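You operate a simulated robot arm through the tools that you are given. There is no shell and no other tool.

Carry out the task below with a simulated robot arm. There is one attempt and no reset: what you move stays moved.

TASK
Find the harder of the two bushes between the trays and dot it blue.
Fine: probe both with the hardness gauge first; gauge and brush go back. Set down upright: yellow hardness gauge, round brush. A coat counts when it lies all over at full strength: go over it till it gets no stronger.

Only the result counts: the job must be done as asked and must still hold three seconds after the hand-in. Knocking over, shifting, dropping, spilling or breaking anything else fails it.

THE ROBOT
A 7-joint arm with a two-finger parallel gripper, fixed in place. Base frame: the origin is on the floor under the middle of its stand, x ahead of it, y to its left, z up; the work surface is at about z = 80. Units: cm, rad, N and s.
With the tool pointing down near the work surface it reaches from about 24 to 68 cm from the base axis. Its first joint turns from -1.152 to 1.152 rad. Payload 2.4 kg.
Tool frame: the origin (TCP) lies between the finger pads and is the grasp point; the fingertips stand 3 cm ahead of it; z points along the fingers, y is the line along which they close. Largest opening 9.4 cm; finger width 2.8, thickness 1; the body of the gripper, 5 by 9.6 cm, starts 5.5 cm behind the TCP.
Orientation is that of the tool frame in the base frame, as a unit quaternion [w, x, y, z]. With the fingers straight down and closing along the base's y, the tool's x points along the base's -x, its y along +y and its z along -z.

THE INTERFACE
- The arm moves only by the tool jog_arm. Its argument "moves" is a list of rows, each a list of 7 numbers: the turn, a rotation vector about the base's x, y, z in units of 4 degrees (1.0 is 4 degrees), then the shift along the base's x, y, z in units of 30 mm (1.0 is 30 mm), then the finger opening in cm, from 0 to 9.4. In form: [[rx, ry, rz, x, y, z, jaw], ...]. A call has 1 to 20 rows; each row shifts and turns the commanded pose from where the row before left it. A call with a number of a shift or a turn outside -1 to 1 is refused whole. A row lasts 0.2 s, in which the tool goes at most 5 cm and 0.15 rad; a call with a longer step from one row to the next is refused whole, and so is a gripper value outside its range. A pose out of reach is approached as far as the arm can. The call stops where the force on the tool passes 40 N (or 10 N more than at its start, if that is more) or the arm is blocked; 0.2 s more then pass. The fingers move at their own pace (about 15.3 cm/s each) and stop on an object; they squeeze with about 26 N. The grip force told is the motor's: it shows also when the fingers shut on nothing. Time passes only in rows, and 0.2 s behind the last, so rows that do not move let the fingers close. The reply holds the time, the measured pose of the TCP, the force on the tool along the base axes, the opening and the grip force, in the units named above and with some noise, with the torque about the TCP (base axes, N m) and any sound that the robot's microphone picked up.
- Cameras (640 x 400 px; columns grow to the right, rows downward): "scene" is fixed at [3.34, 46.85, 144.94]; the picture's right is [-0.81, -0.58, 0.00], its down [-0.30, 0.42, -0.86] and it looks along [0.50, -0.70, -0.51] (base axes); focal length 337 px, centre (320, 200). "wrist" rides on the gripper at [7.6, 1.4, -10.3] in the tool frame; the picture's right is [-0.18, 0.98, 0.00], its down [-0.75, -0.14, -0.64] and it looks along [-0.63, -0.12, 0.77] (tool axes); focal length 243 px, centre (320, 200). There is no depth. A picture from a camera that has moved, and an enlarged one, comes with that camera's place and axes in the base frame and with its lens.
- snapshot(camera): a new picture of that camera. The clock stands still meanwhile.
- enlarge(camera, box): a new picture of the part [left, top, right, bottom] of that camera's present view, enlarged. The clock stands still meanwhile.
- job_done(): hands the job in; it is judged then, once.

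Nothing tells you positions but the pictures and the camera data. Unless the task says otherwise, let go and move clear before handing in.

The tools are called after ">>>" as name(argument=value, ...) on one line, values as JSON. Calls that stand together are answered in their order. jog_arm: Moves the arm, as the interface text tells. Its arguments: {"type":"object","properties":{"moves":{"type":"array","items":{"type":"array","items":{"type":"number"}}}},"required":["moves"]} The other tools are called the same way: snapshot (camera) takes a picture; enlarge (camera, box) takes an enlarged picture of a part of a camera's view; job_done () hands the job in.

At the start:

```text
time_s: 0.0
tool_pos: [36.04, -30.94, 116.88]
tool_rot: [0.0, -0.001, 1.0, 0.0]
force: [0.0, 0.3, 0.0]
torque: [0.01, 0.0, -0.02]
grip_width: 9.4
finger_force: 0.0
```

scene: 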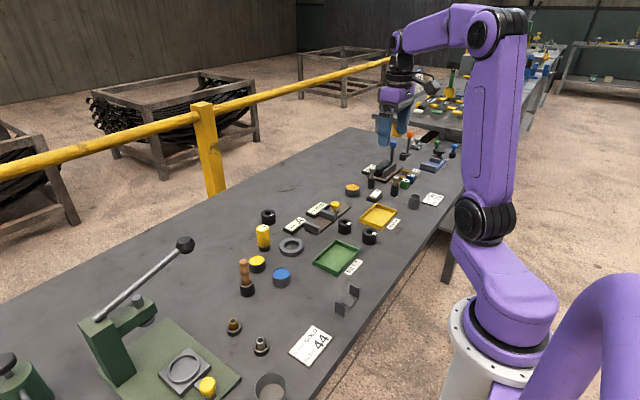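
wrist: 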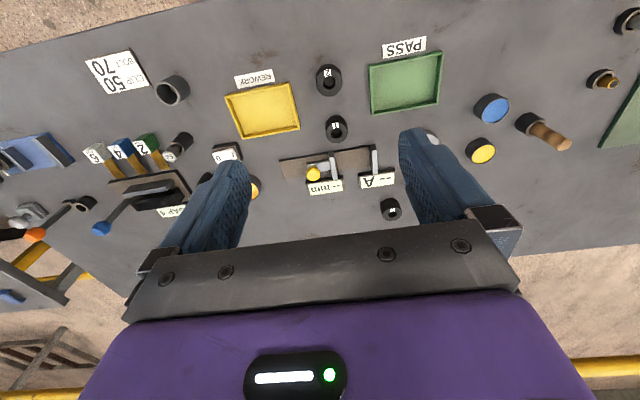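

I see a bench with yellow and green trays, two black bushes between them, a yellow gauge, paint pots and a round brush. I'll look closer before moving anything.

>>> enlarge(camera="scene", box=[220, 180, 420, 305])

>>> enlarge(camera="wrist", box=[220, 30, 460, 180])

>>> enlarge(camera="wrist", box=[440, 60, 640, 185])

>>> enlarge(camera="scene", box=[340, 120, 480, 208])

```text
3.20 times, centred on (320, 242) of scene
camera zoom: at [3.34, 46.85, 144.94], right [-0.81, -0.58, 0.0], down [-0.3, 0.42, -0.86], along [0.5, -0.7, -0.51], focal length 1079 px, centre (320, 64)
```

zoom: 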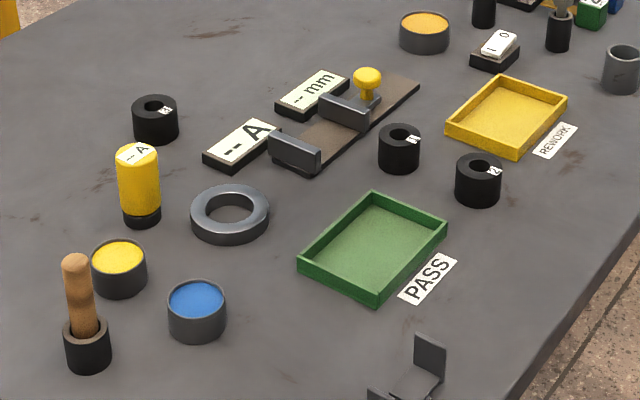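

```text
2.67 times, centred on (340, 105) of wrist
camera zoom: at [28.29, -29.43, 126.94], right [0.18, 0.98, 0.0], down [0.75, -0.14, 0.64], along [0.63, -0.12, -0.77], focal length 647 px, centre (267, 453)
```

zoom: 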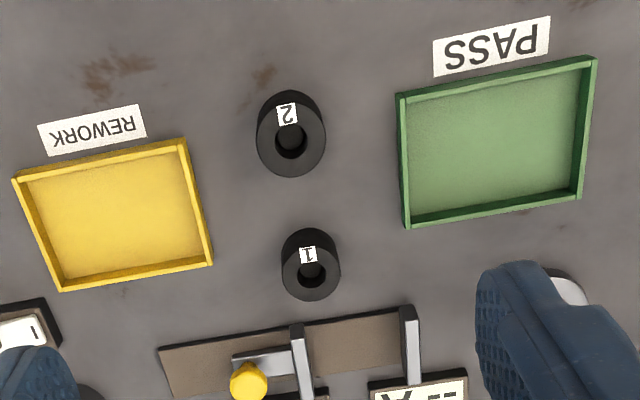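

```text
3.20 times, centred on (540, 122) of wrist
camera zoom: at [28.29, -29.43, 126.94], right [0.18, 0.98, 0.0], down [0.75, -0.14, 0.64], along [0.63, -0.12, -0.77], focal length 776 px, centre (-384, 448)
```

zoom: 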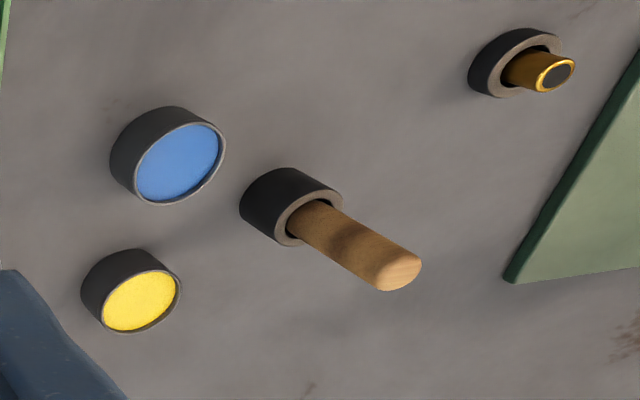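

```text
4.55 times, centred on (410, 164) of scene
camera zoom: at [3.34, 46.85, 144.94], right [-0.81, -0.58, 0.0], down [-0.3, 0.42, -0.86], along [0.5, -0.7, -0.51], focal length 1532 px, centre (-89, 364)
```

zoom: 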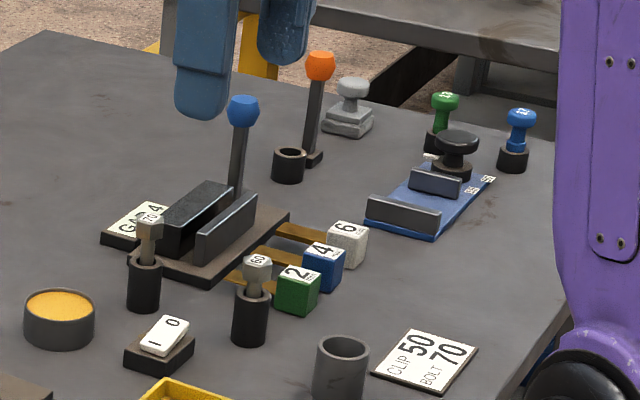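

The two bushes (1 and 2) stand between the yellow REWORK and green PASS trays. The yellow cylinder marked "-- A" looks like the gauge, so I'll zoom in on it, the brush and the paint pots.

>>> enlarge(camera="scene", box=[225, 200, 321, 260])

>>> enlarge(camera="scene", box=[215, 240, 311, 300])

>>> enlarge(camera="scene", box=[310, 190, 406, 250])

>>> enlarge(camera="scene", box=[0, 225, 280, 400])

```text
6.67 times, centred on (273, 230) of scene
camera zoom: at [3.34, 46.85, 144.94], right [-0.81, -0.58, 0.0], down [-0.3, 0.42, -0.86], along [0.5, -0.7, -0.51], focal length 2247 px, centre (633, 0)
```

zoom: 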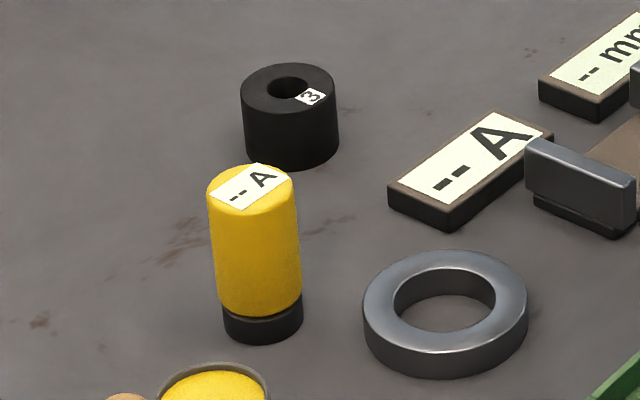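

```text
6.67 times, centred on (263, 270) of scene
camera zoom: at [3.34, 46.85, 144.94], right [-0.81, -0.58, 0.0], down [-0.3, 0.42, -0.86], along [0.5, -0.7, -0.51], focal length 2247 px, centre (700, -267)
```

zoom: 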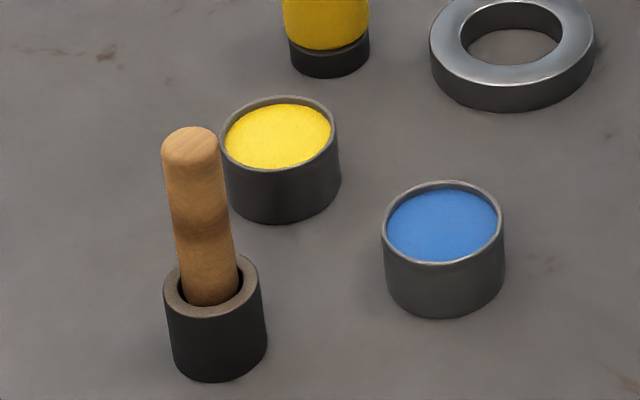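

```text
6.67 times, centred on (358, 220) of scene
camera zoom: at [3.34, 46.85, 144.94], right [-0.81, -0.58, 0.0], down [-0.3, 0.42, -0.86], along [0.5, -0.7, -0.51], focal length 2247 px, centre (67, 67)
```

zoom: 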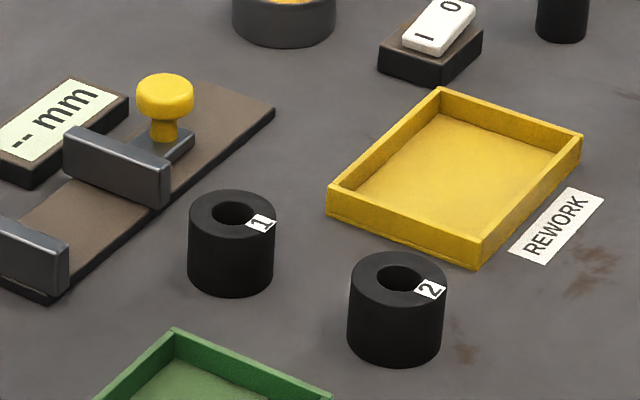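

```text
2.29 times, centred on (140, 312) of scene
camera zoom: at [3.34, 46.85, 144.94], right [-0.81, -0.58, 0.0], down [-0.3, 0.42, -0.86], along [0.5, -0.7, -0.51], focal length 770 px, centre (731, -57)
```

zoom: 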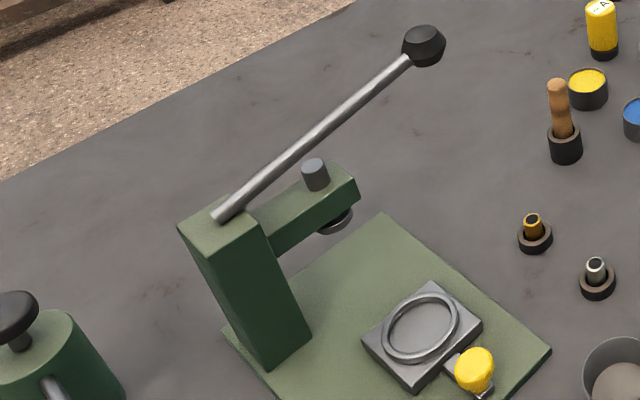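

The gauge stands at roughly (63, -9), the brush holder and blue pot lie to its left, and the bushes are near (47, -30) and (39, -30). I'll move the wrist camera up over the gauge and brush area to measure it better.

>>> jog_arm(moves=[[0, 0, 0, 0.583, 0.917, -0.5, 9.4], [0, 0, 0, 0.583, 0.917, -0.5, 9.4], [0, 0, 0, 0.583, 0.917, -0.5, 9.4], [0, 0, 0, 0.583, 0.917, -0.5, 9.4], [0, 0, 0, 0.583, 0.917, -0.5, 9.4], [0, 0, 0, 0.583, 0.917, -0.5, 9.4], [0, 0, 0, 0.583, 0.917, -0.5, 9.4], [0, 0, 0, 0.583, 0.917, -0.5, 9.4], [0, 0, 0, 0, 0, 0, 9.4]])

>>> snapshot(camera="wrist")

>>> snapshot(camera="scene")

```text
time_s: 2.0
tool_pos: [50.29, -9.0, 104.93]
tool_rot: [0.001, 0.0, 1.0, 0.0]
force: [0.0, -0.4, -0.4]
torque: [0.02, 0.0, 0.0]
grip_width: 9.43
finger_force: 0.2
```

```text
taken
camera wrist: at [42.42, -7.52, 115.2], right [0.18, 0.98, 0.0], down [0.75, -0.14, 0.64], along [0.63, -0.12, -0.77], focal length 243 px, centre (320, 200)
```

wrist: 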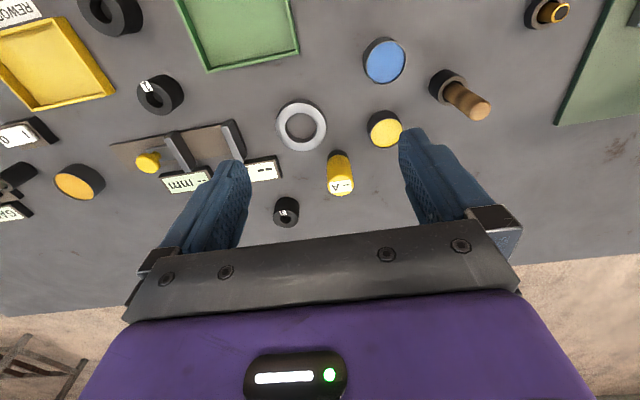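

```text
taken
```

scene: 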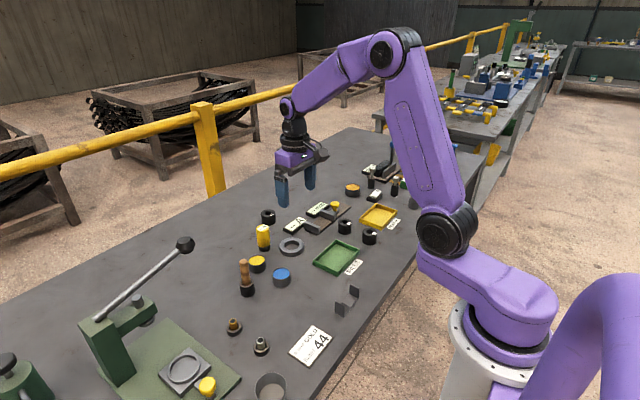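

>>> enlarge(camera="wrist", box=[260, 90, 420, 240])

>>> enlarge(camera="wrist", box=[350, 20, 510, 150])

>>> enlarge(camera="wrist", box=[60, 0, 220, 130])

```text
2.67 times, centred on (340, 165) of wrist
camera zoom: at [42.42, -7.52, 115.2], right [0.18, 0.98, 0.0], down [0.75, -0.14, 0.64], along [0.63, -0.12, -0.77], focal length 647 px, centre (267, 293)
```

zoom: 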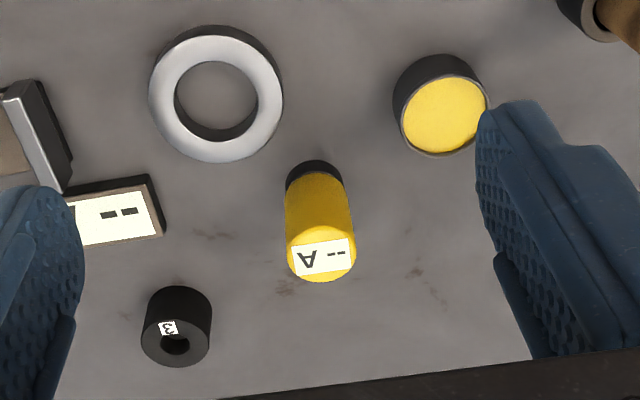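

```text
3.08 times, centred on (430, 85) of wrist
camera zoom: at [42.42, -7.52, 115.2], right [0.18, 0.98, 0.0], down [0.75, -0.14, 0.64], along [0.63, -0.12, -0.77], focal length 746 px, centre (-18, 554)
```

zoom: 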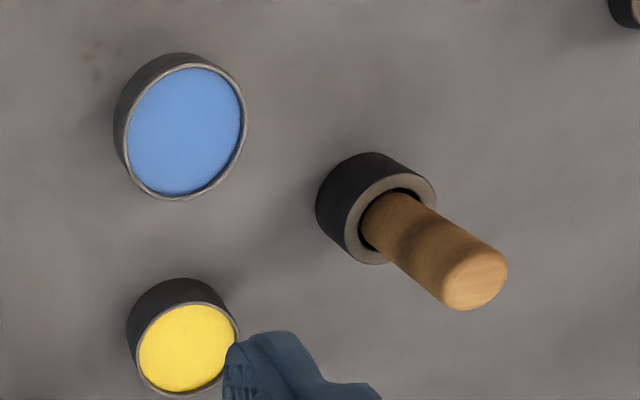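

```text
3.08 times, centred on (140, 65) of wrist
camera zoom: at [42.42, -7.52, 115.2], right [0.18, 0.98, 0.0], down [0.75, -0.14, 0.64], along [0.63, -0.12, -0.77], focal length 746 px, centre (874, 615)
```

zoom: 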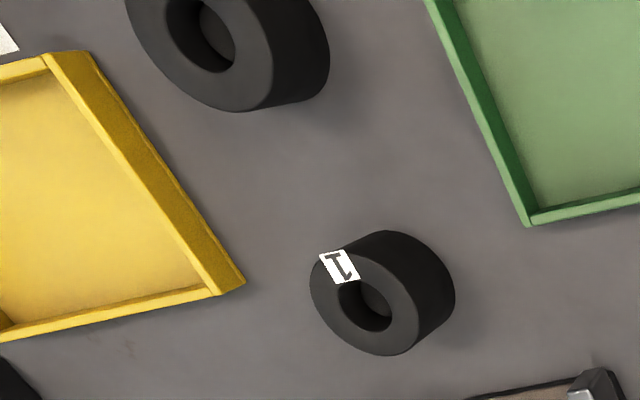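

The wrist view puts the gauge near (63.1, -8.4), the blue pot near (49.8, -1) and the brush near (54.3, 7). I'll move above the gauge and check alignment before lowering.

>>> jog_arm(moves=[[0, 0, 0, 0.853, 0.04, -0.533, 9.4], [0, 0, 0, 0.853, 0.04, -0.533, 9.4], [0, 0, 0, 0.853, 0.04, -0.533, 9.4], [0, 0, 0, 0.853, 0.04, -0.533, 9.4], [0, 0, 0, 0.853, 0.04, -0.533, 9.4], [0, 0, 0, 0, 0, 0, 9.4]])

>>> enlarge(camera="wrist", box=[220, 50, 420, 200])

>>> snapshot(camera="scene")

```text
time_s: 3.4
tool_pos: [62.94, -8.55, 96.85]
tool_rot: [0.0, 0.0, 1.0, 0.0]
force: [0.1, 0.3, 0.0]
torque: [0.0, 0.02, -0.02]
grip_width: 9.41
finger_force: 0.0
```

```text
2.67 times, centred on (320, 125) of wrist
camera zoom: at [55.15, -7.08, 107.04], right [0.18, 0.98, 0.0], down [0.75, -0.14, 0.64], along [0.63, -0.12, -0.77], focal length 647 px, centre (320, 400)
```

zoom: 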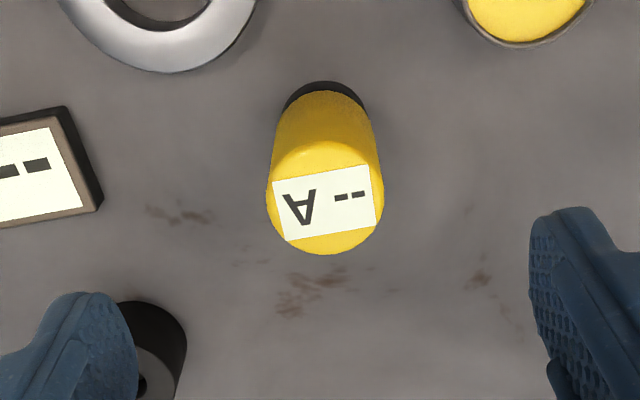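

```text
taken
```

scene: 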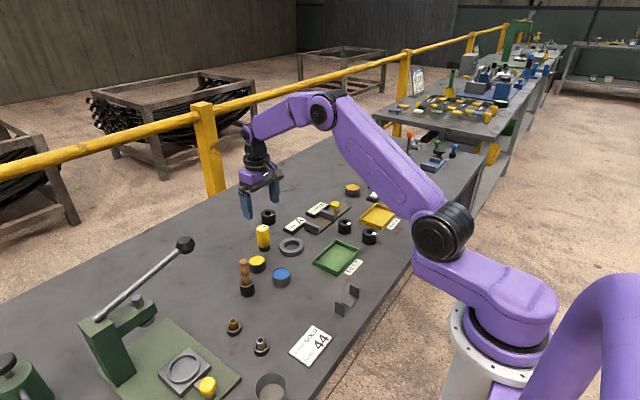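

The gauge sits almost exactly under the gripper, with the yellow pot and the ring clear of the fingers if I narrow the opening. I'll lower around it and check before closing.

>>> jog_arm(moves=[[0, 0, 0, 0.13, 0, 0, 7], [0, 0, 0, 0, 0, -0.8, 7], [0, 0, 0, 0, 0, -0.8, 7], [0, 0, 0, 0, 0, -0.8, 7], [0, 0, 0, 0, 0, -0.8, 7], [0, 0, 0, 0, 0, -0.4, 7], [0, 0, 0, 0, 0, -0.3, 7], [0, 0, 0, 0, 0, 0, 7]])

>>> snapshot(camera="wrist")

>>> enlarge(camera="scene", box=[200, 180, 328, 260])

```text
time_s: 5.2
tool_pos: [63.24, -8.16, 85.15]
tool_rot: [-0.001, 0.0, 1.0, 0.0]
force: [-1.0, 0.9, 0.1]
torque: [0.02, 0.01, 0.01]
grip_width: 7.03
finger_force: 0.0
```

```text
taken
camera wrist: at [55.6, -6.81, 95.3], right [0.18, 0.98, 0.0], down [0.75, -0.14, 0.64], along [0.63, -0.12, -0.77], focal length 243 px, centre (320, 200)
```

wrist: 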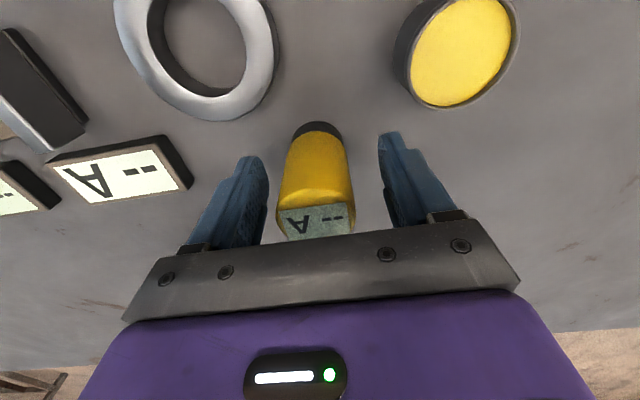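

```text
5.00 times, centred on (264, 220) of scene
camera zoom: at [3.34, 46.85, 144.94], right [-0.81, -0.58, 0.0], down [-0.3, 0.42, -0.86], along [0.5, -0.7, -0.51], focal length 1686 px, centre (600, 100)
```

zoom: 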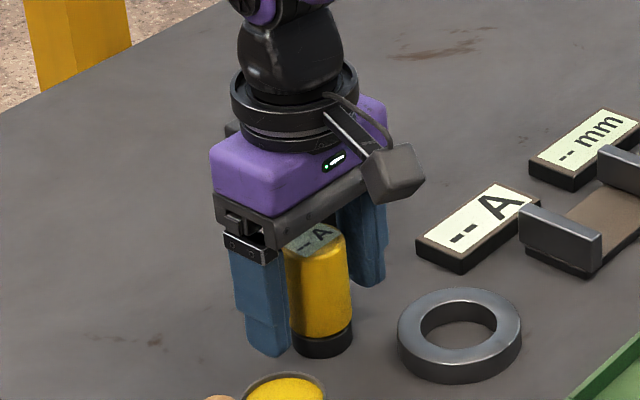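

The gauge is centred between the fingers. I'll close on it and check the grip.

>>> jog_arm(moves=[[0, 0, 0, 0, 0, 0, 4.5], [0, 0, 0, 0, 0, 0, 0], [0, 0, 0, 0, 0, 0, 0], [0, 0, 0, 0, 0, 0, 0]])

>>> snapshot(camera="wrist")

>>> enlarge(camera="scene", box=[200, 180, 328, 260])

```text
time_s: 6.2
tool_pos: [63.21, -8.31, 85.19]
tool_rot: [0.0, 0.0, 1.0, 0.0]
force: [1.3, -1.4, 0.4]
torque: [-0.06, -0.07, 0.01]
grip_width: 3.75
finger_force: 26.1
```

```text
taken
camera wrist: at [55.6, -6.83, 95.32], right [0.18, 0.98, 0.0], down [0.75, -0.14, 0.64], along [0.63, -0.12, -0.77], focal length 243 px, centre (320, 200)
```

wrist: 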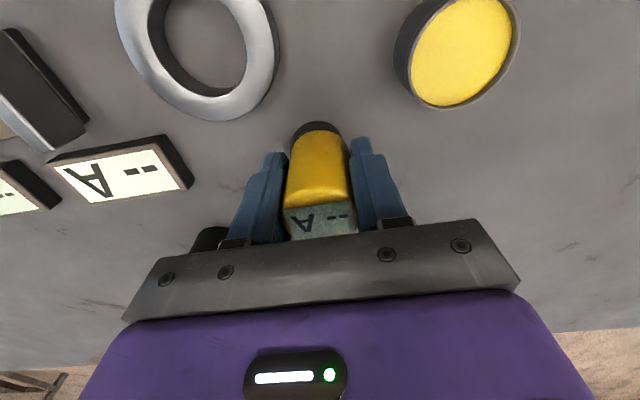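

```text
5.00 times, centred on (264, 220) of scene
camera zoom: at [3.34, 46.84, 144.94], right [-0.81, -0.58, 0.0], down [-0.3, 0.42, -0.86], along [0.5, -0.7, -0.51], focal length 1686 px, centre (600, 100)
```

zoom: 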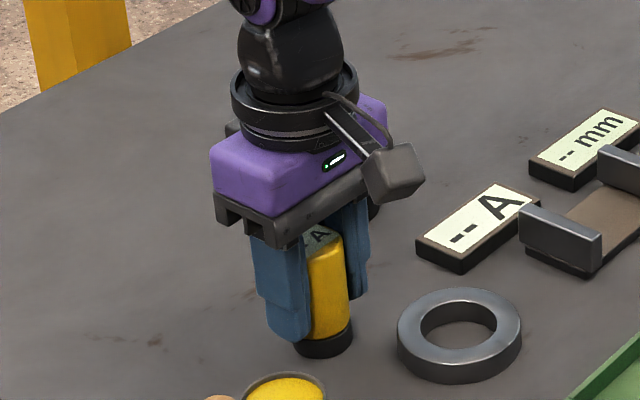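

The gauge is gripped, with its foot about 5.2 cm below the TCP. I'll lift it and carry it over to hover above bush 1 at about (48, -29.8).

>>> jog_arm(moves=[[0, 0, 0, 0, 0, 0.2, 0], [0, 0, 0, 0, 0, 0.5, 0], [0, 0, 0, 0, 0, 0.8, 0], [0, 0, 0, 0, 0, 1, 0], [0, 0, 0, 0, 0, 1, 0], [0, 0, 0, 0, 0, 0.5, 0], [0, 0, 0, -0.63, -0.895, 0, 0], [0, 0, 0, -0.63, -0.895, 0, 0], [0, 0, 0, -0.63, -0.895, 0, 0], [0, 0, 0, -0.63, -0.895, 0, 0], [0, 0, 0, -0.63, -0.895, 0, 0], [0, 0, 0, -0.63, -0.895, 0, 0], [0, 0, 0, -0.63, -0.895, 0, 0], [0, 0, 0, -0.63, -0.895, 0, 0], [0, 0, 0, 0, 0, 0, 0]])

>>> snapshot(camera="wrist")

>>> snapshot(camera="scene")

```text
time_s: 9.4
tool_pos: [47.92, -29.97, 97.17]
tool_rot: [0.0, 0.001, 1.0, 0.0]
force: [0.2, -0.7, -0.6]
torque: [0.02, -0.03, -0.04]
grip_width: 3.76
finger_force: 26.3
```

```text
taken
camera wrist: at [40.15, -28.47, 107.39], right [0.18, 0.98, 0.0], down [0.75, -0.14, 0.64], along [0.63, -0.12, -0.77], focal length 243 px, centre (320, 200)
```

wrist: 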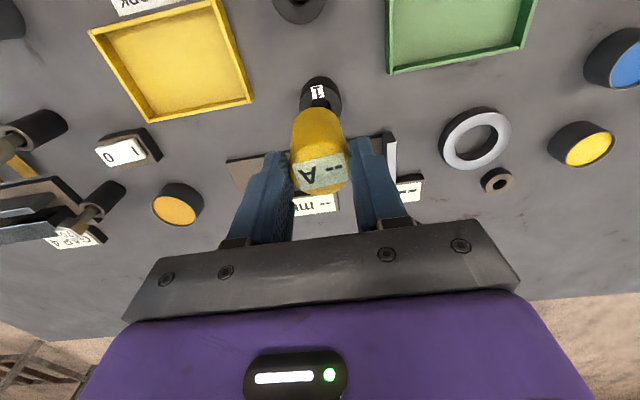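

```text
taken
```

scene: 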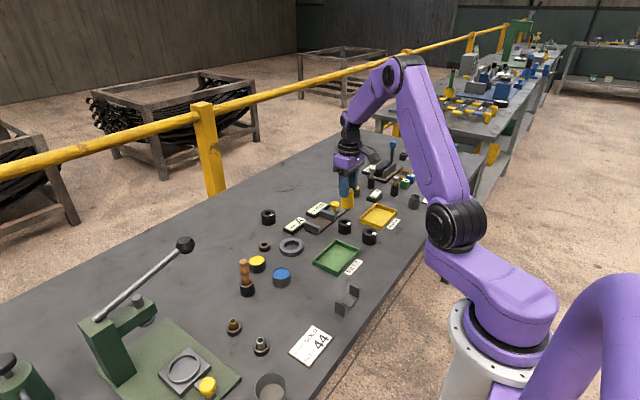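

The black foot was a separate socket that stayed on the bench, so the gauge must go back into it. I'll enlarge the gauge's lower end, the socket and bush 1.

>>> enlarge(camera="wrist", box=[260, 60, 380, 200])

>>> enlarge(camera="wrist", box=[430, 100, 550, 210])

>>> enlarge(camera="scene", box=[310, 140, 406, 250])

>>> enlarge(camera="scene", box=[225, 200, 321, 260])

```text
2.86 times, centred on (320, 130) of wrist
camera zoom: at [40.15, -28.47, 107.39], right [0.18, 0.98, 0.0], down [0.75, -0.14, 0.64], along [0.63, -0.12, -0.77], focal length 693 px, centre (320, 400)
```

zoom: 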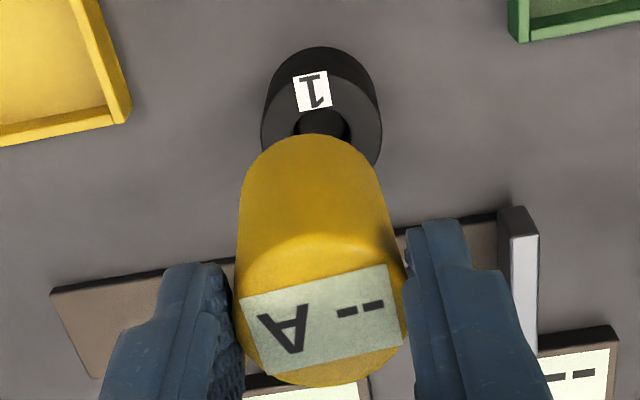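

```text
3.64 times, centred on (490, 155) of wrist
camera zoom: at [40.15, -28.47, 107.39], right [0.18, 0.98, 0.0], down [0.75, -0.14, 0.64], along [0.63, -0.12, -0.77], focal length 882 px, centre (-298, 364)
```

zoom: 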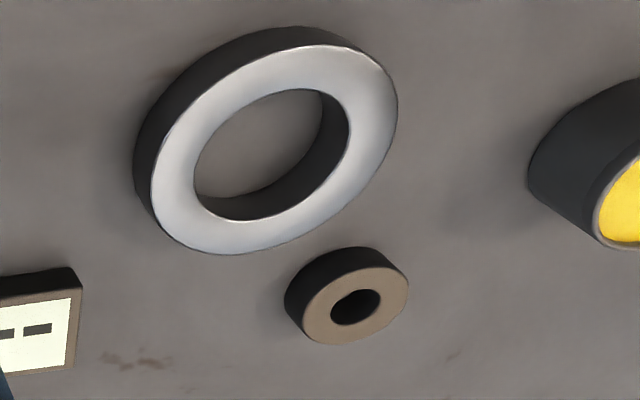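

```text
3.64 times, centred on (358, 195) of scene
camera zoom: at [3.34, 46.84, 144.94], right [-0.81, -0.58, 0.0], down [-0.3, 0.42, -0.86], along [0.5, -0.7, -0.51], focal length 1226 px, centre (182, 218)
```

zoom: 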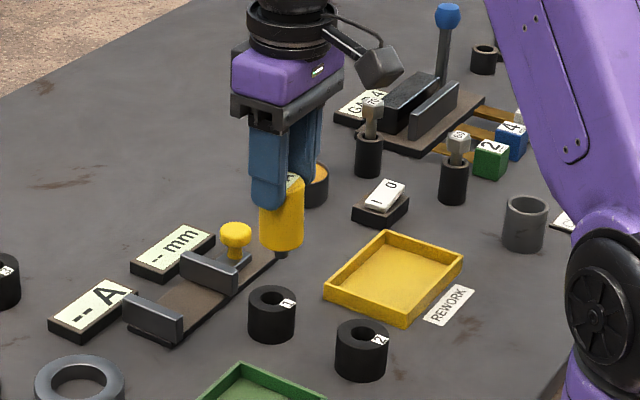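

```text
6.67 times, centred on (273, 230) of scene
camera zoom: at [3.34, 46.84, 144.94], right [-0.81, -0.58, 0.0], down [-0.3, 0.42, -0.86], along [0.5, -0.7, -0.51], focal length 2247 px, centre (633, 0)
```

zoom: 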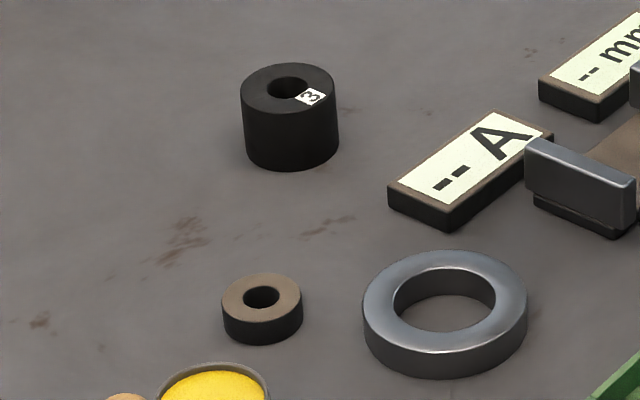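

A thin probe sticks out under the gauge, so pressing on the bush's centre would drop it into the hole. I need to hit the solid rim, so I'll look at the probe closely first.

>>> enlarge(camera="scene", box=[325, 180, 389, 220])

>>> enlarge(camera="scene", box=[326, 210, 390, 250])

```text
10.00 times, centred on (357, 200) of scene
camera zoom: at [3.34, 46.84, 144.94], right [-0.81, -0.58, 0.0], down [-0.3, 0.42, -0.86], along [0.5, -0.7, -0.51], focal length 3371 px, centre (-50, 200)
```

zoom: 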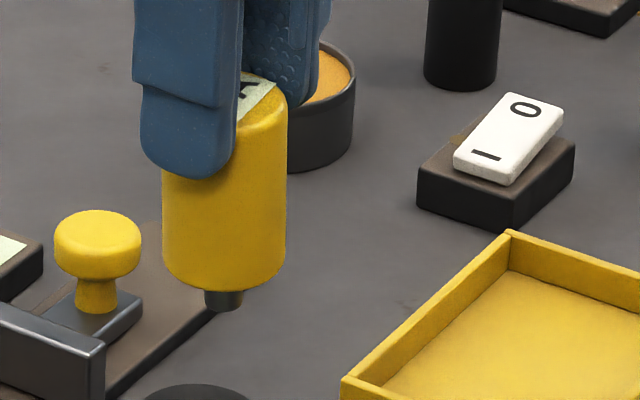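

```text
10.00 times, centred on (358, 230) of scene
camera zoom: at [3.34, 46.84, 144.94], right [-0.81, -0.58, 0.0], down [-0.3, 0.42, -0.86], along [0.5, -0.7, -0.51], focal length 3371 px, centre (-60, -100)
```

zoom: 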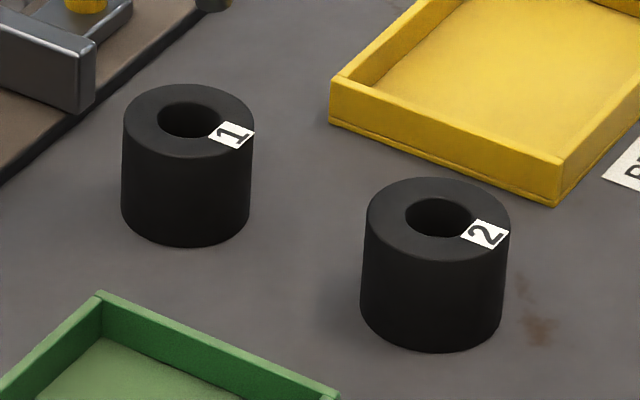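

Bush 1 is directly below, measured at (48.07, -29.85), with an outer diameter of about 4.2 cm and a hole of about 2 cm. I'll offset 1.55 cm toward +y so the probe is over the middle of the wall, then come down close.

>>> jog_arm(moves=[[0, 0, 0, 0, 0.5, 0, 0], [0, 0, 0, 0, 0, -0.6, 0], [0, 0, 0, 0, 0, -0.6, 0], [0, 0, 0, 0, 0, -0.6, 0], [0, 0, 0, 0, 0, -0.4, 0], [0, 0, 0, 0, 0, -0.3, 0], [0, 0, 0, 0, 0, 0, 0]])

>>> enlarge(camera="scene", box=[310, 180, 390, 250])

>>> enlarge(camera="wrist", box=[240, 60, 400, 200])

```text
time_s: 10.6
tool_pos: [48.3, -28.53, 91.65]
tool_rot: [0.007, 0.0, 1.0, -0.005]
force: [-1.3, -0.1, 8.9]
torque: [0.0, 0.1, 0.01]
grip_width: 3.69
finger_force: 26.1
stopped in row 5: the force on the tool passed its limit at 62 N (the readings are from after the stop); the commanded pose is now the measured one
```

```text
5.71 times, centred on (350, 215) of scene
camera zoom: at [3.32, 46.85, 144.94], right [-0.81, -0.58, 0.0], down [-0.3, 0.42, -0.86], along [0.5, -0.7, -0.51], focal length 1926 px, centre (149, 114)
```

zoom: 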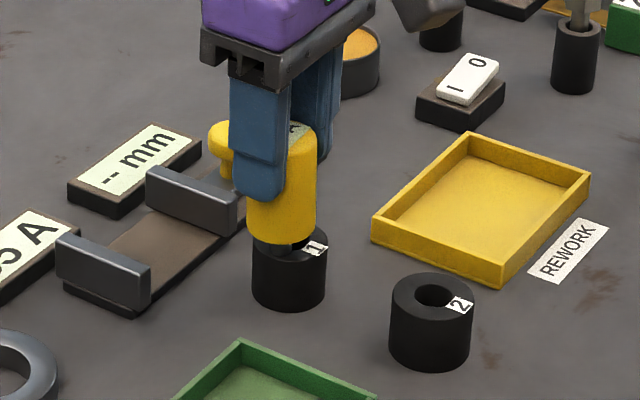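

```text
2.86 times, centred on (320, 130) of wrist
camera zoom: at [40.52, -27.03, 101.62], right [0.18, 0.98, -0.01], down [0.74, -0.14, 0.65], along [0.64, -0.13, -0.76], focal length 693 px, centre (320, 400)
```

zoom: 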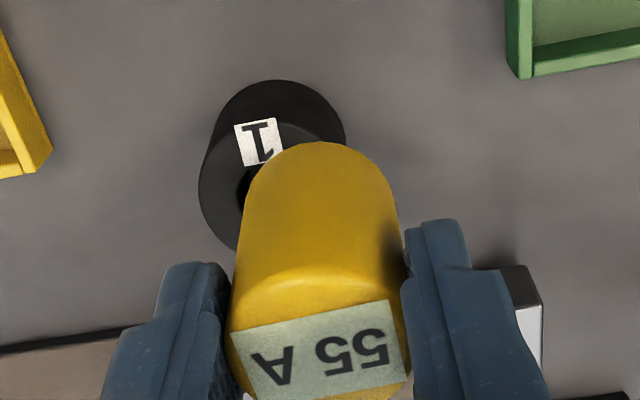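

The gauge touched down on the rim and already shows 55 A for bush 1, but contact came early. The pictures suggest the gauge slid down in the fingers during the lift, so I'll look closely before moving on.

>>> enlarge(camera="scene", box=[320, 180, 384, 240])

>>> enlarge(camera="scene", box=[270, 190, 350, 240])

>>> snapshot(camera="wrist")

```text
6.67 times, centred on (352, 210) of scene
camera zoom: at [3.32, 46.85, 144.94], right [-0.81, -0.58, 0.0], down [-0.3, 0.42, -0.86], along [0.5, -0.7, -0.51], focal length 2247 px, centre (107, 133)
```

zoom: 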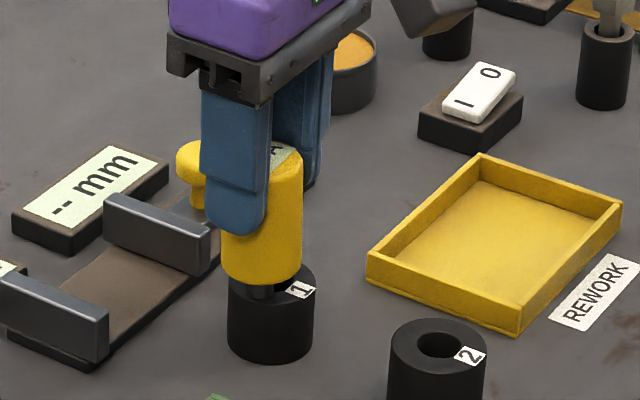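

```text
8.00 times, centred on (310, 215) of scene
camera zoom: at [3.32, 46.85, 144.94], right [-0.81, -0.58, 0.0], down [-0.3, 0.42, -0.86], along [0.5, -0.7, -0.51], focal length 2697 px, centre (400, 80)
```

zoom: 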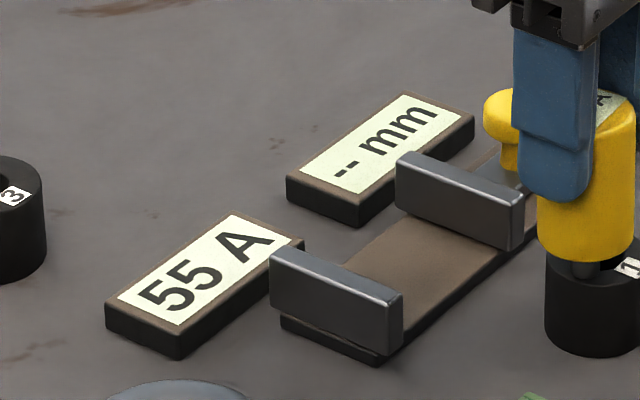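

```text
taken
camera wrist: at [40.52, -27.03, 101.62], right [0.18, 0.98, -0.01], down [0.74, -0.14, 0.65], along [0.64, -0.13, -0.76], focal length 243 px, centre (320, 200)
```

wrist: 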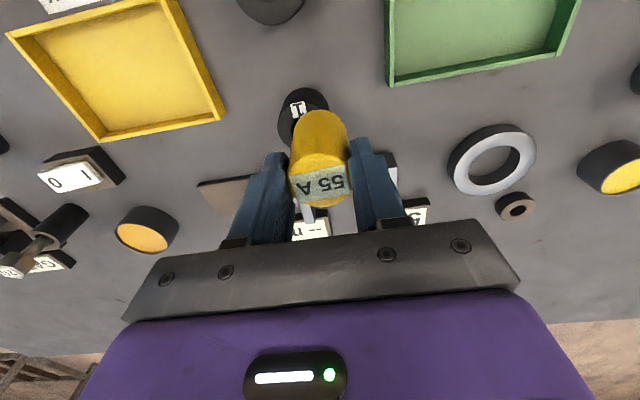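

Both displays read 55 A for bush 1. I'll lift slowly and then check whether the gauge slips in the grip.

>>> jog_arm(moves=[[0, 0, 0, 0, 0, 0.1, 0], [0, 0, 0, 0, 0, 0.15, 0], [0, 0, 0, 0, 0, 0.2, 0], [0, 0, 0, 0, 0, 0.2, 0], [0, 0, 0, 0, 0, 0.2, 0], [0, 0, 0, 0, 0, 0, 0]])

>>> snapshot(camera="wrist")

>>> enlarge(camera="scene", box=[320, 180, 384, 240])

```text
time_s: 12.0
tool_pos: [48.2, -28.65, 94.06]
tool_rot: [0.007, 0.002, 1.0, -0.004]
force: [-0.2, 0.5, -0.1]
torque: [0.01, -0.01, 0.01]
grip_width: 3.67
finger_force: 26.0
```

```text
taken
camera wrist: at [40.42, -27.05, 104.09], right [0.19, 0.98, -0.01], down [0.75, -0.14, 0.65], along [0.64, -0.13, -0.76], focal length 243 px, centre (320, 200)
```

wrist: 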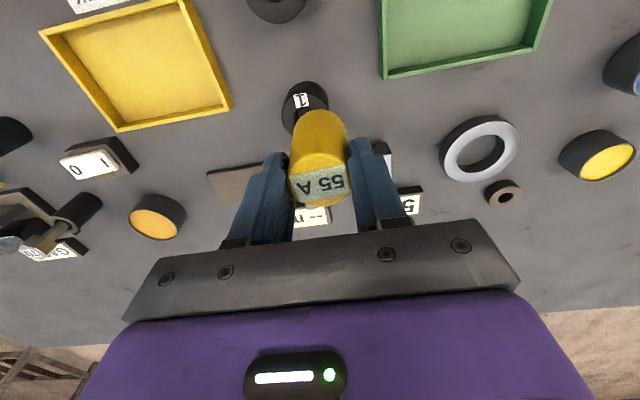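

```text
6.67 times, centred on (352, 210) of scene
camera zoom: at [3.34, 46.84, 144.94], right [-0.81, -0.58, 0.0], down [-0.3, 0.42, -0.86], along [0.5, -0.7, -0.51], focal length 2247 px, centre (107, 133)
```

zoom: 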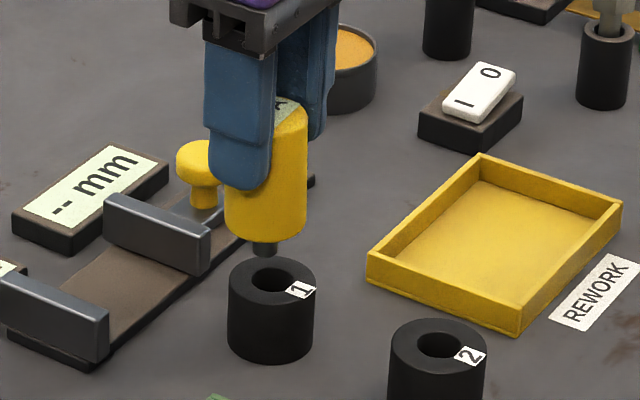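

The gauge now holds steady in the grip, still shows 55 A, and bush 1 hasn't moved. I'll straighten the tool slightly and move over to bush 2 at about (39.1, -30), again offset toward its +y wall.

>>> jog_arm(moves=[[0.143, 0.18, 0, 0, 0, 0.3, 0], [0, 0, 0, -0.5, 0, 0, 0], [0, 0, 0, -0.7, 0, 0, 0], [0, 0, 0, -0.7, 0, 0, 0], [0, 0, 0, -0.7, 0, 0, 0], [0, 0, 0, -0.45, 0, 0, 0], [0, 0, 0, 0, 0, 0, 0]])

>>> enlarge(camera="wrist", box=[240, 60, 400, 210])

>>> enlarge(camera="scene", box=[336, 180, 400, 250])

```text
time_s: 13.6
tool_pos: [39.1, -28.6, 94.84]
tool_rot: [0.0, 0.001, 1.0, 0.0]
force: [-1.2, -0.1, -1.0]
torque: [-0.03, 0.02, 0.0]
grip_width: 3.68
finger_force: 25.9
```

```text
2.67 times, centred on (320, 135) of wrist
camera zoom: at [31.44, -27.14, 104.93], right [0.19, 0.98, 0.0], down [0.75, -0.14, 0.64], along [0.63, -0.12, -0.77], focal length 647 px, centre (320, 373)
```

zoom: 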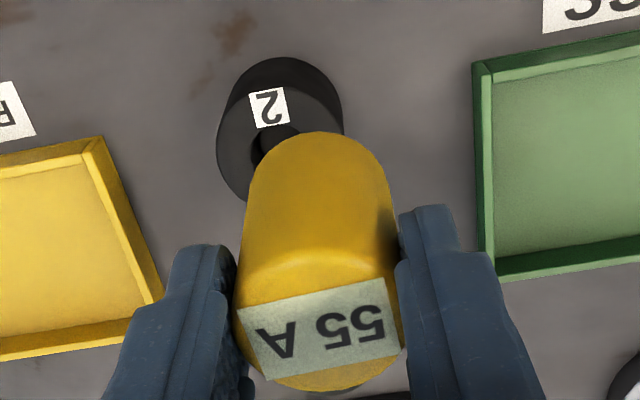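

```text
5.71 times, centred on (368, 215) of scene
camera zoom: at [3.34, 46.84, 144.94], right [-0.81, -0.58, 0.0], down [-0.3, 0.42, -0.86], along [0.5, -0.7, -0.51], focal length 1926 px, centre (46, 114)
```

zoom: 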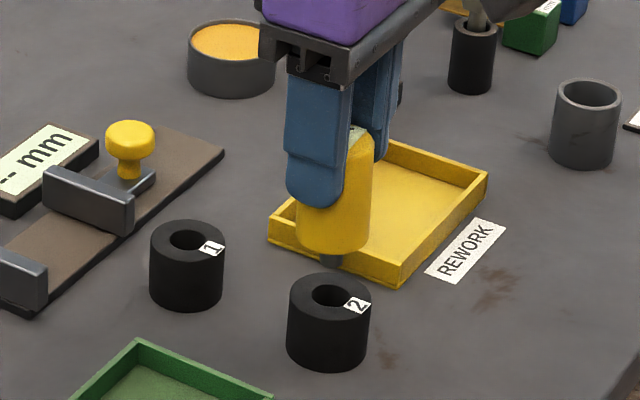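

Bush 2's wall is just below the probe. I'll shift slightly and come down slowly, with small steps near contact.

>>> jog_arm(moves=[[0, 0, 0, -0.06, 0.04, -0.3, 0], [0, 0, 0, 0, 0, -0.3, 0], [0, 0, 0, 0, 0, -0.2, 0], [0, 0, 0, 0, 0, -0.1, 0], [0, 0, 0, 0, 0, -0.05, 0], [0, 0, 0, 0, 0, -0.03, 0], [0, 0, 0, 0, 0, 0, 0]])

>>> enlarge(camera="scene", box=[336, 180, 400, 250])

```text
time_s: 15.2
tool_pos: [39.08, -28.54, 91.82]
tool_rot: [0.0, 0.001, 1.0, 0.0]
force: [-0.1, -0.3, -0.7]
torque: [-0.01, -0.01, 0.0]
grip_width: 3.64
finger_force: 26.5
```

```text
5.71 times, centred on (368, 215) of scene
camera zoom: at [3.34, 46.84, 144.94], right [-0.81, -0.58, 0.0], down [-0.3, 0.42, -0.86], along [0.5, -0.7, -0.51], focal length 1926 px, centre (46, 114)
```

zoom: 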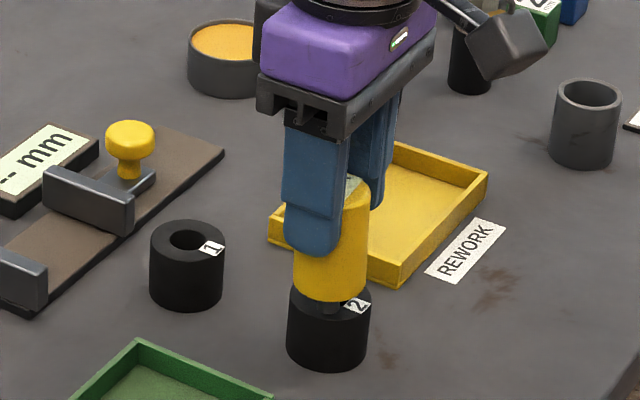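

The probe is just about touching bush 2. I'll press down in 1 mm steps.

>>> jog_arm(moves=[[0, 0, 0, 0, 0, -0.04, 0], [0, 0, 0, 0, 0, -0.03, 0], [0, 0, 0, 0, 0, 0, 0]])

>>> enlarge(camera="wrist", box=[240, 60, 400, 210])

```text
time_s: 16.0
tool_pos: [39.08, -28.45, 91.72]
tool_rot: [0.0, 0.001, 1.0, 0.001]
force: [0.5, 0.0, -1.0]
torque: [0.0, -0.02, 0.03]
grip_width: 3.69
finger_force: 26.1
```

```text
2.67 times, centred on (320, 135) of wrist
camera zoom: at [31.33, -26.96, 101.91], right [0.19, 0.98, 0.0], down [0.75, -0.14, 0.64], along [0.63, -0.12, -0.77], focal length 647 px, centre (320, 373)
```

zoom: 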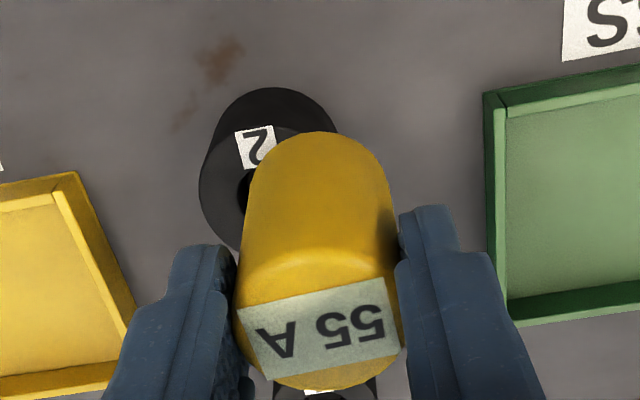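

>>> jog_arm(moves=[[0, 0, 0, 0, 0, -0.04, 0], [0, 0, 0, 0, 0, -0.04, 0], [0, 0, 0, 0, 0, 0, 0]])

>>> enlarge(camera="scene", box=[336, 180, 400, 250])

```text
time_s: 16.8
tool_pos: [39.03, -28.45, 91.66]
tool_rot: [0.0, -0.001, 1.0, 0.0]
force: [-1.5, 6.9, 22.9]
torque: [0.62, 0.06, 0.01]
grip_width: 3.68
finger_force: 26.1
```

```text
5.71 times, centred on (368, 215) of scene
camera zoom: at [3.3, 46.88, 144.93], right [-0.81, -0.58, 0.0], down [-0.3, 0.42, -0.86], along [0.5, -0.7, -0.51], focal length 1926 px, centre (46, 114)
```

zoom: 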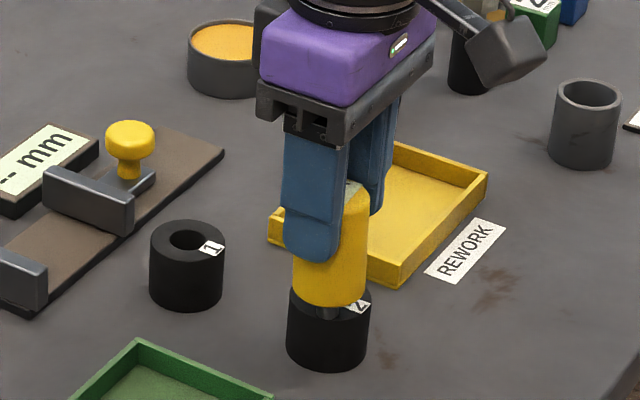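

Contact now at about 23 N, with a slight sideways force. I'll read the displays.

>>> enlarge(camera="scene", box=[280, 190, 360, 240])

>>> enlarge(camera="wrist", box=[240, 60, 400, 210])

>>> enlarge(camera="scene", box=[350, 220, 390, 250])

```text
8.00 times, centred on (320, 215) of scene
camera zoom: at [3.3, 46.88, 144.93], right [-0.81, -0.58, 0.0], down [-0.3, 0.42, -0.86], along [0.5, -0.7, -0.51], focal length 2697 px, centre (320, 80)
```

zoom: 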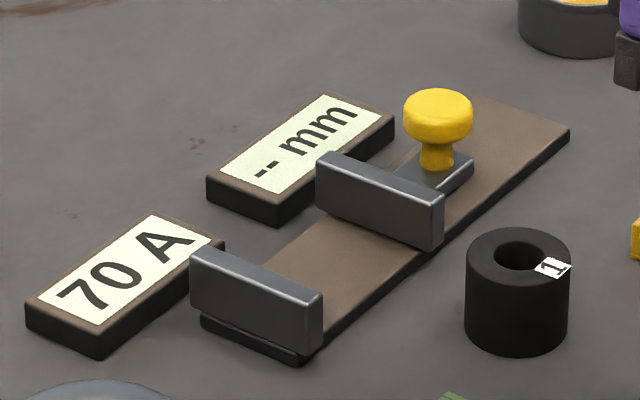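

```text
2.67 times, centred on (320, 135) of wrist
camera zoom: at [31.27, -26.97, 101.78], right [0.18, 0.98, 0.0], down [0.75, -0.14, 0.64], along [0.63, -0.12, -0.77], focal length 647 px, centre (320, 373)
```

zoom: 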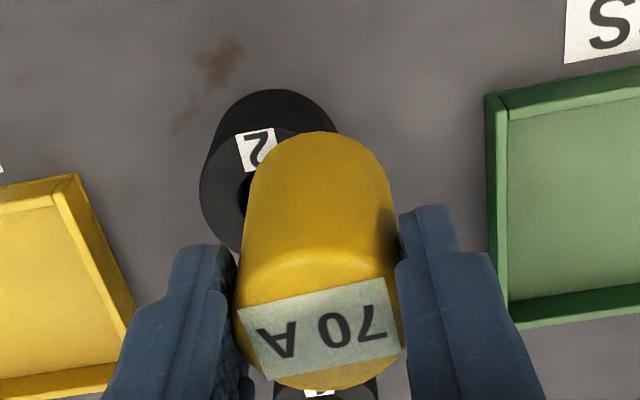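

```text
13.33 times, centred on (370, 235) of scene
camera zoom: at [3.3, 46.88, 144.93], right [-0.81, -0.58, 0.0], down [-0.3, 0.42, -0.86], along [0.5, -0.7, -0.51], focal length 4495 px, centre (-347, -267)
```

zoom: 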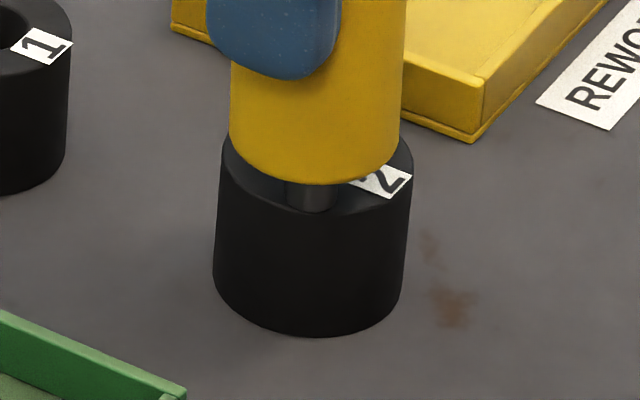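

Bush 2 reads 70 A against 55 A for bush 1. I'll lift off gently, confirm bush 2 has stayed put, and re-probe bush 1 softly so both readings come from a gentle, square press.

>>> jog_arm(moves=[[0, 0, 0, 0, 0, 0.05, 0], [0, 0, 0, 0, 0, 0.1, 0], [0, 0, 0, 0, 0, 0.3, 0], [0, 0, 0, 0, 0, 0.4, 0], [0, 0, 0, 0, 0, 0.3, 0], [0, 0, 0, 0.7, 0, 0, 0], [0, 0, 0, 0.7, 0, 0, 0], [0, 0, 0, 0.7, 0, 0, 0], [0, 0, 0, 0.7, 0, 0, 0], [0, 0, 0, 0.22, 0.02, 0, 0], [0, 0, 0, 0, 0, 0, 0]])

>>> enlarge(camera="wrist", box=[240, 60, 400, 210])

>>> enlarge(camera="scene", box=[326, 210, 390, 250])

```text
time_s: 19.2
tool_pos: [48.26, -28.4, 94.98]
tool_rot: [-0.001, 0.001, 1.0, 0.001]
force: [0.6, -0.9, -0.8]
torque: [0.01, -0.03, -0.02]
grip_width: 3.7
finger_force: 25.6
```

```text
2.67 times, centred on (320, 135) of wrist
camera zoom: at [40.55, -26.92, 105.17], right [0.19, 0.98, 0.0], down [0.75, -0.14, 0.64], along [0.63, -0.12, -0.77], focal length 647 px, centre (320, 373)
```

zoom: 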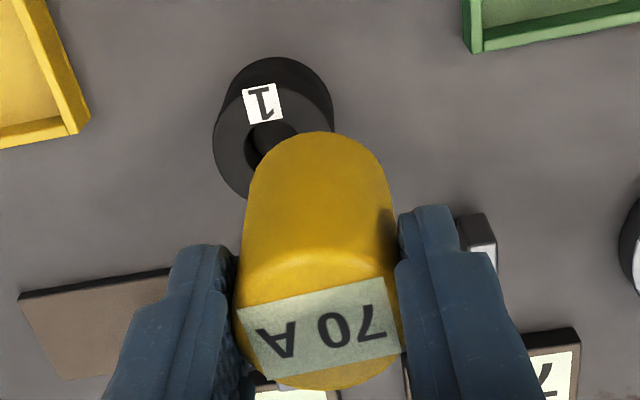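

```text
10.00 times, centred on (358, 230) of scene
camera zoom: at [3.34, 46.84, 144.94], right [-0.81, -0.58, 0.0], down [-0.3, 0.42, -0.86], along [0.5, -0.7, -0.51], focal length 3371 px, centre (-60, -100)
```

zoom: 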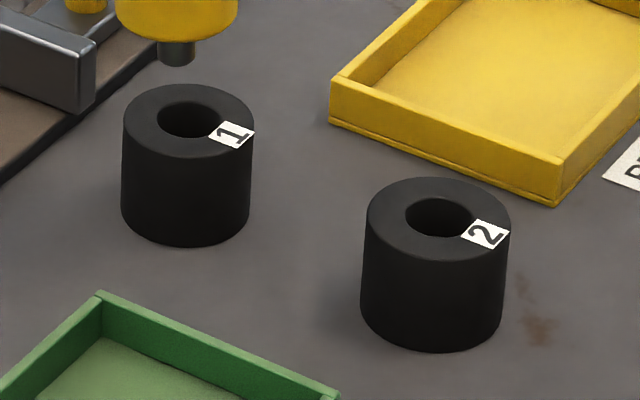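

Neither bush has shifted. I'll lower gently onto bush 1's wall again.

>>> jog_arm(moves=[[0, 0, 0, 0, 0, -0.3, 0], [0, 0, 0, 0, 0, -0.3, 0], [0, 0, 0, 0, 0, -0.25, 0], [0, 0, 0, 0, 0, -0.15, 0], [0, 0, 0, 0, 0, -0.05, 0], [0, 0, 0, 0, 0, -0.03, 0], [0, 0, 0, 0, 0, -0.03, 0], [0, 0, 0, 0, 0, 0, 0]])

>>> enlarge(camera="wrist", box=[240, 60, 400, 210])

```text
time_s: 21.0
tool_pos: [48.04, -28.43, 91.69]
tool_rot: [-0.001, 0.0, 1.0, 0.0]
force: [-1.7, 1.2, 2.3]
torque: [0.0, 0.08, 0.0]
grip_width: 3.67
finger_force: 26.2
```

```text
2.67 times, centred on (320, 135) of wrist
camera zoom: at [40.41, -26.91, 101.83], right [0.19, 0.98, 0.0], down [0.75, -0.14, 0.64], along [0.63, -0.12, -0.77], focal length 647 px, centre (320, 373)
```

zoom: 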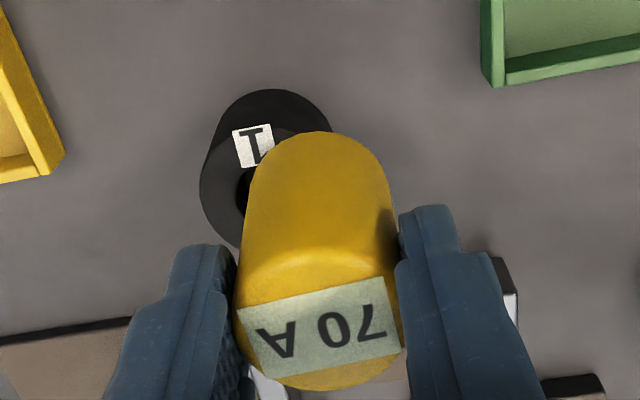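

>>> jog_arm(moves=[[0, 0, 0, 0, 0, -0.03, 0], [0, 0, 0, 0, 0, -0.02, 0], [0, 0, 0, 0, 0, 0, 0]])

>>> enlarge(camera="wrist", box=[240, 60, 400, 210])

```text
time_s: 21.8
tool_pos: [48.19, -28.35, 91.65]
tool_rot: [0.001, -0.001, 1.0, 0.0]
force: [-3.3, 4.8, 23.2]
torque: [0.37, 0.23, -0.02]
grip_width: 3.68
finger_force: 26.2
```

```text
2.67 times, centred on (320, 135) of wrist
camera zoom: at [40.39, -26.91, 101.78], right [0.18, 0.98, 0.0], down [0.75, -0.14, 0.64], along [0.63, -0.12, -0.77], focal length 647 px, centre (320, 373)
```

zoom: 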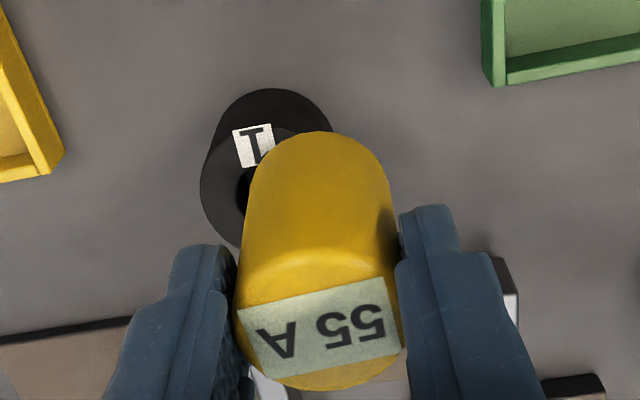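

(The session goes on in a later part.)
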